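You operate a simulated robot arm through the tools that you are given. There is no shell and no other tool. Be economical: measure what you need, move in short steps, check, and stop when the job is done.

You are at the controls of a simulated robot arm. One attempt, no reset.

TASK
Stand the dark grey gasket from the top of the grey cabinet beside the purple bushes box. It goes on the side that lies toward x +1.0, y +0.0 (a direction in the base frame), with about 3 cm between them.

The check looks at the end state, three seconds after you hand in, the way a careful person would. Anything else that was tipped, shoved, dropped, spilled or broken makes it a failure.

THE ROBOT
A 6-joint arm with a two-finger parallel gripper, fixed in place. Base frame: the origin is at the foot of the arm, x ahead of it, y to its left, z up; the work surface is at about z = 0. Readings come in mm, degrees, newtons and seconds.
With the tool pointing down near the work surface it reaches from about 140 to 580 mm from the base axis. Its first joint turns from -66.0 to 66.0 degrees. Payload 2.1 kg.
The TCP is the grasp point between the finger pads, 30 mm short of the fingertips. In the tool frame z runs along the fingers and y along their closing line. The gripper opens to 94 mm. The fingers are 28 mm wide and 10 mm thick; the gripper's body (50 by 96 mm) begins 55 mm behind the TCP.
Orientation is that of the tool frame in the base frame, as [roll, pitch, yaw] about the fixed x, y, z axes, in that order (R = Rz(yaw) Ry(pitch) Rx(roll)). With the fingers straight down and closing along the base's y, the tool's x points along the base's -x, its y along +y and its z along -z.

THE INTERFACE
- The arm moves only by the tool move_arm. Its argument "deltas" is a list that holds one entry, the list of rows, each a list of 4 numbers: the shift along the tool's x, y, z in units of 50 mm (1.0 is 50 mm), then the turn about the tool's z in units of 4 degrees (1.0 is 4 degrees). In form: [[[dx, dy, dz, yaw], ...]]. A call has 1 to 8 rows; each row shifts and turns the commanded pose from where the row before left it, along the tool's axes as they then stand. "gripper" is the gripper command, from -1 (shut) to 1 (fully open), values between in proportion, set as the call begins (left out, the last holds). A call with a number of a shift or a turn outside -1 to 1 is refused whole. Each row takes 0.2 s and may step no farther than 50 mm and 8.6 degrees from the row before; otherwise, or with a gripper value out of range, the whole call is refused. Where a pose cannot be reached the arm comes as near as it can. A force on the tool above 40 N (or 10 N above the force at the start of the call, whichever is more), or a blocked arm, ends the call early, and 0.2 s more pass. Each finger travels about 72 mm/s and halts on what it meets, pressing with about 39 N; the grip force reading is that of the motor and also rises with nothing between the fingers. The clock runs only during rows and for 0.2 s after the last one: add rows that do not move to give the fingers time. It gives the time, the measured TCP pose, the force on the tool (base axes), the opening and the grip force at its end, in the units of the frame above (readings bear some noise).
- Cameras (640 x 400 px; columns grow to the right, rows downward): "scene" is fixed at [41.6, -359.1, 491.4]; the picture's right is [0.88, -0.47, 0.00], its down [-0.26, -0.48, -0.84] and it looks along [0.40, 0.74, -0.55] (base axes); focal length 350 px, centre (320, 200). "wrist" rides on the gripper at [-37, 0, -58] in the tool frame; the picture's right is [0.00, -1.00, 0.00], its down [0.97, 0.00, -0.24] and it looks along [0.24, 0.00, 0.97] (tool axes); focal length 218 px, centre (320, 200).
- get_image(camera): a new picture of that camera. No time passes.
- measure_at(camera, pixels): for up to 12 pixels [column, row] of the newest picture of that camera ("zoom" is the newest enlarged one), the place [x, y, z] in the base frame of the surface seen there, good to about 2 mm, but the place of the scene camera against the robot may be out by one fixed shift of up to 12 mm in any direction. No time passes.
- inspect(camera, box): a new picture of the part [left, top, right, bottom] of that camera's present view, enlarged. No time passes.
- sign_off(): hands the job in; it is judged then, once.

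Go step by step. Measure first, check grasps and placings, and put right what went wrong. The budget is 60 turns and 26 pictures, counting those below and the enlarged ones. Unless the task says otherwise, let go and move clear before handing in, and close with one line.

The tools are called after "Emit:" as name(argument=value, ...) on one line, values as JSON. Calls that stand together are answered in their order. move_arm: Moves the arm, as the interface text tells. Its arguments: {"type":"object","properties":{"deltas":{"type":"array"},"gripper":{"type":"number"}},"required":["deltas"]} The other tools are called the same way: get_image (camera) takes a picture; measure_at (camera, pixels) gives the place of the surface under pixels of a picture; inspect (camera, box) takes an enlarged picture of a part of a camera's view; sign_off () hands the job in.

At the start:

```text
time: 0.0
ee_pos: [257.7, 44.2, 203.3]
orientation: [180.0, 0.1, 180.0]
force: [-1.7, -0.1, -0.1]
opening: 94.2
grasp_force: 0.0
```

scene: 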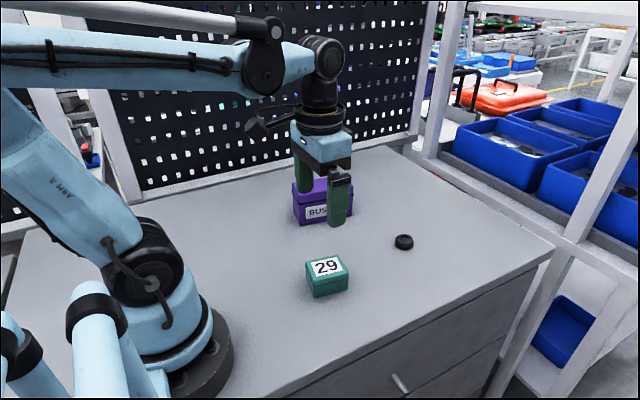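
wrist: 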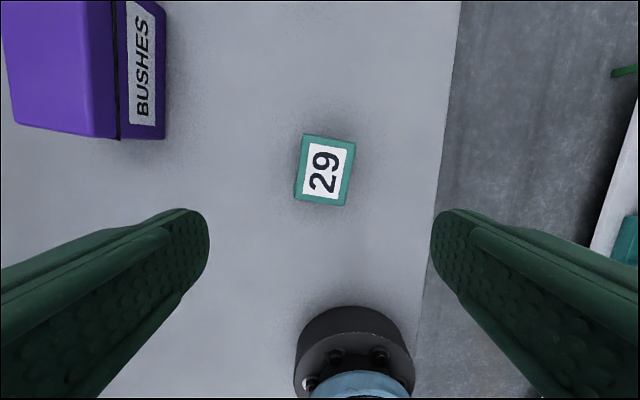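

The scene shows a dark ring at about (403,241), the purple box at about (322,203), and a teal box marked "29" between them. I'll measure these and zoom in on the area first.

Emit:
measure_at(camera="scene", pixels=[[403, 238], [397, 239], [410, 239], [403, 247], [385, 241], [425, 243], [300, 222], [315, 213], [350, 212], [300, 190], [320, 262], [345, 285]])

Emit:
inspect(camera="scene", box=[270, 160, 430, 260])

Emit:
measure_at(camera="wrist", pixels=[[166, 138], [166, 5], [118, 138], [14, 125], [140, 70], [70, 60], [303, 135], [355, 142], [344, 206], [295, 198], [200, 100], [4, 20]])

```text
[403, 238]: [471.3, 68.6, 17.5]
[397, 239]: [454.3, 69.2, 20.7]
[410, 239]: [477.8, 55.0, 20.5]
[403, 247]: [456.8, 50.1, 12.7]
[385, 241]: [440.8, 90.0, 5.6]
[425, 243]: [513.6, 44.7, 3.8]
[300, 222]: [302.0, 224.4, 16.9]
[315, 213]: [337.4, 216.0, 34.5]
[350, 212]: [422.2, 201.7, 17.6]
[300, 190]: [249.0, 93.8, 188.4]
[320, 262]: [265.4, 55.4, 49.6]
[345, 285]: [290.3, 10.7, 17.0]
```

```text
4.00 times, centred on (350, 210) of scene
```

zoom: 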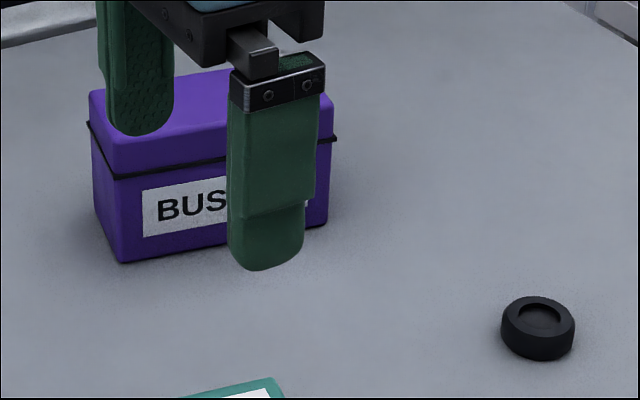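

```text
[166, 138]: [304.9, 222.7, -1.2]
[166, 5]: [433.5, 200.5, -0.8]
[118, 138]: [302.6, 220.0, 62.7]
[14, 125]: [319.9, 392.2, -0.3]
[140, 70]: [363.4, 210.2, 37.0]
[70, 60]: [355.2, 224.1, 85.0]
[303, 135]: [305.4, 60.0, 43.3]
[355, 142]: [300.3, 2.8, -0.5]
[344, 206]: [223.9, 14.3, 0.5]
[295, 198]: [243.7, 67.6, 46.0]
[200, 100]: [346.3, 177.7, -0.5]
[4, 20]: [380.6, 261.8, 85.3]
```

The wrist readings put the table at z≈0. The purple box is about 85 mm high, with its label-face bottom edge running from (305,222) to about (430,200), and the scene camera reads about 4–5 mm high. I'll move to where the wrist camera can see both the gasket near (466,62) and the box's +x end.

Emit:
move_arm(deltas=[[[-0.9, 0.4, -0.2, 0], [-0.9, 0.4, -0.2, 0], [-0.9, 0.4, 0, 0], [-0.9, 0.4, 0, 0], [0, 0, 0, 0]]])

Emit:
get_image(camera="wrist")

```text
refused: row 1 steps farther than a row can; nothing moved
```

```text
22 pictures are left
```

wrist: 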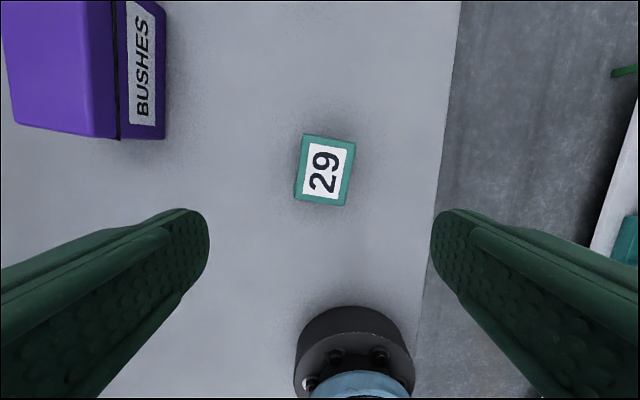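

The move was refused because its combined step was over 50 mm, so nothing moved. I'll send it again with smaller steps.

Emit:
move_arm(deltas=[[[-0.7, 0.3, 0, 0], [-0.7, 0.3, 0, 0], [-0.7, 0.3, 0, 0], [-0.7, 0.3, 0, 0], [-0.7, 0.3, 0, 0], [0, 0, 0, 0]]])

```text
time: 1.4
ee_pos: [435.3, 124.6, 204.7]
orientation: [-180.0, 0.1, -180.0]
force: [0.0, 0.3, -0.1]
opening: 94.0
grasp_force: 0.1
```

The TCP is now at (435,125,205). I'll look from here.

Emit:
get_image(camera="wrist")

```text
21 pictures are left
```

wrist: 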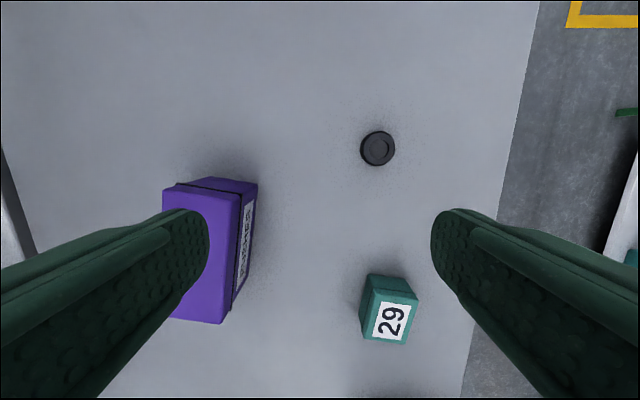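

The gasket is at about (378,148) and the box's +x end face is around (163–258, 177–195). I'll measure both.

Emit:
measure_at(camera="wrist", pixels=[[378, 149], [378, 133], [378, 164], [363, 149], [393, 149], [257, 184], [240, 181], [209, 179], [225, 180], [166, 191], [237, 196], [385, 163]])

Emit:
inspect(camera="wrist", box=[150, 110, 406, 270])

```text
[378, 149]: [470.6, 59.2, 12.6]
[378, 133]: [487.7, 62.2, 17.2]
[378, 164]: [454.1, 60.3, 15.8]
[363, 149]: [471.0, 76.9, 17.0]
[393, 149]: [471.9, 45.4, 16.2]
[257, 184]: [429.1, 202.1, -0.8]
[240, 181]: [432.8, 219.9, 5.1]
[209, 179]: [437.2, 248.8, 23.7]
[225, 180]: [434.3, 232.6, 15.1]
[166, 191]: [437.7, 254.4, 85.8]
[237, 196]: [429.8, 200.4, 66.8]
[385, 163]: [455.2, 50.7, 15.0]
```

```text
2.50 times, centred on (278, 190) of wrist
```

zoom: 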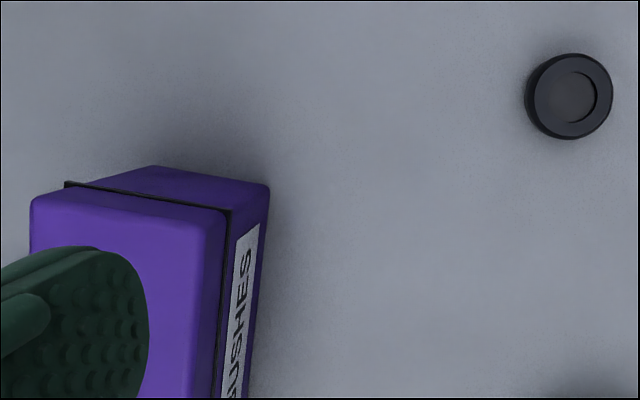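

The gasket is centred near (471,61), about 34 mm across and 17 mm tall. The box's +x face runs from about (429,202) to (438,257). I'll move over the gasket and go partway down.

Emit:
move_arm(deltas=[[[-0.36, -0.64, 0, 0], [-0.36, -0.63, 0, 0], [0, 0, 0.8, 0], [0, 0, 0.8, 0], [0, 0, 0.6, 0], [0, 0, 0, 0]]])

Emit:
get_image(camera="wrist")

```text
time: 2.8
ee_pos: [468.2, 55.5, 92.4]
orientation: [-180.0, 0.2, 179.9]
force: [-0.2, -0.7, 0.0]
opening: 93.8
grasp_force: 0.1
```

```text
19 pictures are left
```

wrist: 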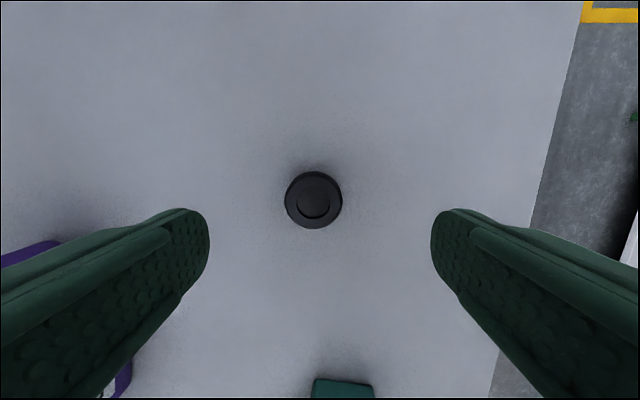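

The gasket now sits at about (313,200), nearly centred between the fingers. The pose reads (468.2,55.5), so I'll measure the gasket again from here.

Emit:
measure_at(camera="wrist", pixels=[[313, 173], [313, 226], [287, 198], [340, 198], [313, 205], [330, 180], [297, 180]])

Emit:
move_arm(deltas=[[[0, 0, 0, 0], [0, 0, 0, 0]]])

```text
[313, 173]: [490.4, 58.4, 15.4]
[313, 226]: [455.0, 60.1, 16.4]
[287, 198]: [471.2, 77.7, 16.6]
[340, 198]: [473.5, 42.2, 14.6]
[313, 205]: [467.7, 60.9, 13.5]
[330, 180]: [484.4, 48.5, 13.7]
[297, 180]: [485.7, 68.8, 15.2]
```

```text
time: 3.4
ee_pos: [467.6, 56.2, 93.0]
orientation: [179.9, 0.0, 180.0]
force: [-0.5, 0.6, 0.8]
opening: 94.0
grasp_force: 0.2
```

Repeated readings show the commanded pose is about (468,56,93), and the gasket's centre is at about (472,60). I'll correct by about 4 mm on each axis and descend to TCP z≈34.

Emit:
move_arm(deltas=[[[-0.07, 0.085, 0, 0], [0, 0, 0.4, 0], [0, 0, 0.4, 0], [0, 0, 0.38, 0], [0, 0, 0, 0], [0, 0, 0, 0]]])

```text
time: 4.8
ee_pos: [471.9, 58.0, 36.6]
orientation: [-180.0, 0.1, -180.0]
force: [-0.6, -0.6, 0.0]
opening: 94.0
grasp_force: 0.1
```

The TCP is at (472,58,36.6) with no contact. I'll go about 2 mm lower, then close.

Emit:
move_arm(deltas=[[[0, 0.02, 0.05, 0], [0, 0, 0, 0]]])

Emit:
move_arm(deltas=[[[0, 0, 0, 0], [0, 0, 0, 0], [0, 0, 0, 0], [0, 0, 0, 0], [0, 0, 0, 0]]], gripper=-1)

Emit:
get_image(camera="wrist")

```text
time: 5.4
ee_pos: [471.9, 59.1, 32.5]
orientation: [-180.0, 0.1, 180.0]
force: [0.3, 0.6, -0.1]
opening: 94.0
grasp_force: 0.0
```

```text
time: 6.6
ee_pos: [472.2, 60.5, 33.5]
orientation: [180.0, 0.0, -180.0]
force: [0.3, 0.0, 1.3]
opening: 36.3
grasp_force: 38.8
```

```text
18 pictures are left
```

wrist: 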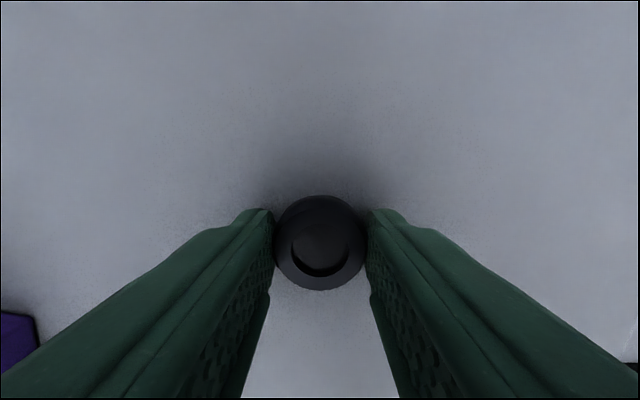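

The gasket is held with the opening at 36.3 mm and the grip at 39 N, so it's about 36 mm across. I'll lift it and check the hold.

Emit:
move_arm(deltas=[[[0, 0, -0.2, 0], [0, 0, -0.4, 0], [0, 0, -0.6, 0], [0, 0, -0.6, 0], [0, 0, 0, 0], [0, 0, 0, 0]]])

Emit:
get_image(camera="wrist")

```text
time: 8.0
ee_pos: [470.6, 61.9, 121.2]
orientation: [-180.0, 0.1, 179.9]
force: [0.6, -1.2, -0.7]
opening: 36.2
grasp_force: 39.3
```

```text
17 pictures are left
```

wrist: 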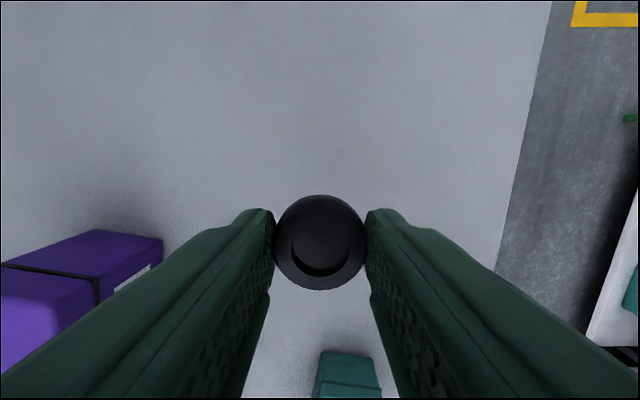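

The lift worked and the gasket hasn't shifted. The box's +x end is in view at (98–162, 230–265), so I'll refine its position.

Emit:
measure_at(camera="wrist", pixels=[[162, 239], [158, 258], [130, 235], [140, 250], [110, 250], [60, 255], [75, 245], [100, 234], [6, 264], [320, 245], [320, 200], [340, 205]])

```text
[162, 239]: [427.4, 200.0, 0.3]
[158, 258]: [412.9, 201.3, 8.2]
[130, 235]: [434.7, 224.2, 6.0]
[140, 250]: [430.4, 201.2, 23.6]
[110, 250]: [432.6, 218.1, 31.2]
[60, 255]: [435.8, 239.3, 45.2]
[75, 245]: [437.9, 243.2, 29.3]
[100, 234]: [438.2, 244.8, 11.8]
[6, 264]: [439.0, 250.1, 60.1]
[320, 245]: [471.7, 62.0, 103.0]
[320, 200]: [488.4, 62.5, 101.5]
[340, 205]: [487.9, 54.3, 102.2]
```

The face runs from (430,201) to (439,250), so its centre is about (435.5,229). For a 30 mm gap the gasket centre should be at about (484,228). I'll move across at this height.

Emit:
move_arm(deltas=[[[-0.24, 0.34, 0, 0], [0, 0.6, 0, 0], [0, 0.6, 0, 0], [0, 0.6, 0, 0], [0, 0.6, 0, 0], [0, 0.6, 0, 0], [0, 0, 0, 0], [0, 0, 0, 0]]])

Emit:
get_image(camera="scene")

Emit:
get_image(camera="wrist")

```text
time: 9.8
ee_pos: [484.1, 227.2, 121.2]
orientation: [180.0, 0.1, 180.0]
force: [-0.1, 0.0, -0.4]
opening: 36.3
grasp_force: 38.8
```

```text
16 pictures are left
```

scene: 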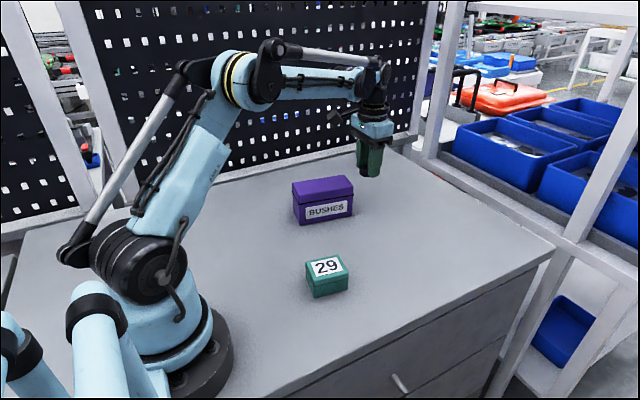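

```text
15 pictures are left
```

wrist: 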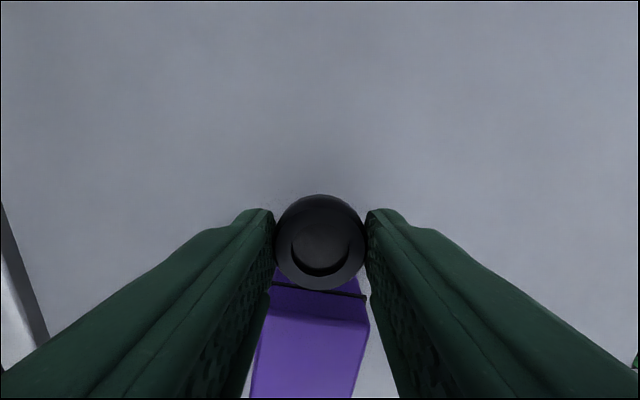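

The gasket hangs in front of the box's +x end and the space below is clear. I'll come down 87 mm, leaving about 3 mm.

Emit:
move_arm(deltas=[[[0, 0, 0.5, 0], [0, 0, 0.5, 0], [0, 0, 0.4, 0], [0, 0, 0.34, 0], [0, 0, 0, 0], [0, 0, 0, 0]]])

Emit:
get_image(camera="scene")

```text
time: 11.2
ee_pos: [483.2, 225.9, 33.3]
orientation: [180.0, 0.0, -180.0]
force: [0.1, -0.5, 0.1]
opening: 35.9
grasp_force: 39.1
```

```text
14 pictures are left
```

scene: 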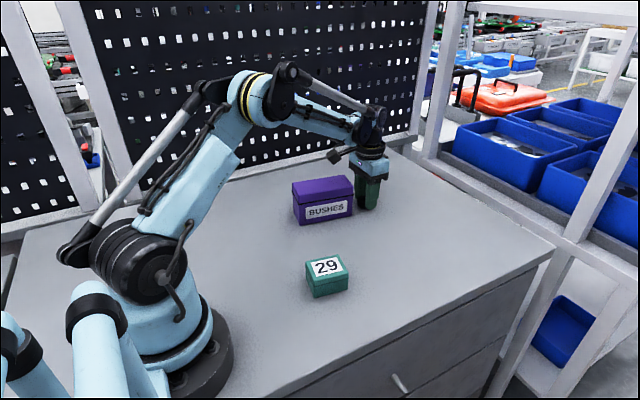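

The TCP is at z≈33 with no contact force yet. I'll inch down the last 3 mm in small steps.

Emit:
move_arm(deltas=[[[0, 0, 0.02, 0], [0, 0, 0.02, 0], [0, 0, 0.015, 0], [0, 0, 0, 0], [0, 0, 0, 0]]])

```text
time: 12.4
ee_pos: [485.8, 226.8, 31.3]
orientation: [180.0, 0.2, 179.9]
force: [-4.6, -5.2, 18.5]
opening: 36.1
grasp_force: 39.2
```

An upward force of 18.5 N shows the gasket is on the table. I'll back off 0.5 mm and open the gripper partway.

Emit:
move_arm(deltas=[[[0, 0, -0.01, 0], [0, 0, 0, 0]]])

Emit:
move_arm(deltas=[[[0, 0, 0, 0], [0, 0, 0, 0], [0, 0, 0, 0], [0, 0, 0, 0]]], gripper=0.5)

Emit:
move_arm(deltas=[[[0, 0, -0.4, 0], [0, 0, -0.7, 0], [0, 0, -0.9, 0], [0, 0, -0.9, 0], [0, 0, 0, 0], [0, 0, 0, 0]]])

Emit:
get_image(camera="wrist")

```text
time: 13.0
ee_pos: [484.1, 226.3, 33.2]
orientation: [180.0, 0.1, -179.9]
force: [0.4, -0.3, -0.5]
opening: 36.3
grasp_force: 38.6
```

```text
time: 14.0
ee_pos: [485.3, 229.3, 34.5]
orientation: [-179.9, 0.1, 180.0]
force: [0.4, -0.4, 0.1]
opening: 70.6
grasp_force: 0.0
```

```text
time: 15.4
ee_pos: [484.7, 226.5, 179.6]
orientation: [180.0, 0.0, -180.0]
force: [0.5, 0.0, -1.1]
opening: 70.3
grasp_force: 0.0
```

```text
13 pictures are left
```

wrist: 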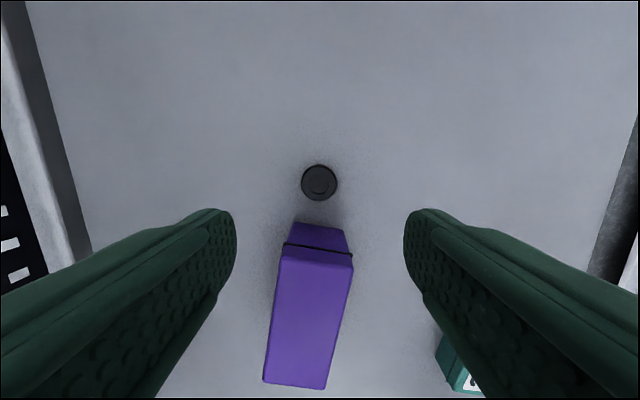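

The gasket has been released and sits at about (319,183), in front of the box's end at (295–347, 222–250). I'll measure the gap and check the scene view.

Emit:
measure_at(camera="wrist", pixels=[[319, 167], [319, 198], [303, 182], [335, 182], [319, 183], [298, 225], [320, 228], [343, 232], [320, 240], [319, 201]])

Emit:
inspect(camera="scene", box=[270, 150, 430, 250])

```text
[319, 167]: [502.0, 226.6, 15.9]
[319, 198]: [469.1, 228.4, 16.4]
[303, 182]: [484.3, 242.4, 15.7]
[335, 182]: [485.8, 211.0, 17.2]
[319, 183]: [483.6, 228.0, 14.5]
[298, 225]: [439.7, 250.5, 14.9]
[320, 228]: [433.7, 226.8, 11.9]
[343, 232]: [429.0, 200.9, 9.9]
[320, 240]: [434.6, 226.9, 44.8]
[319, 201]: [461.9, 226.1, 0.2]
```

```text
4.00 times, centred on (350, 200) of scene
```

zoom: 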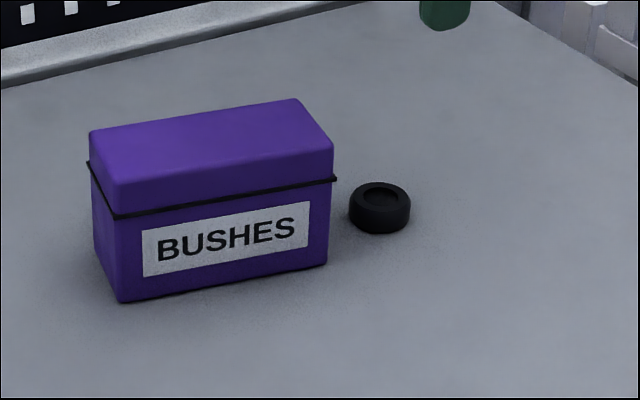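

The gasket's centre is at about (485,227). The box face is at x≈434 there, so the gap is about 3 cm. The gasket lies flat, the box is where it was, and the gripper is clear, so I'm handing in.

Emit:
sign_off()

```text
The job is handed in.
```

The dark grey gasket now lies flat beside the purple bushes box on its +x side, with about 3 cm between them, and I saw nothing else disturbed.
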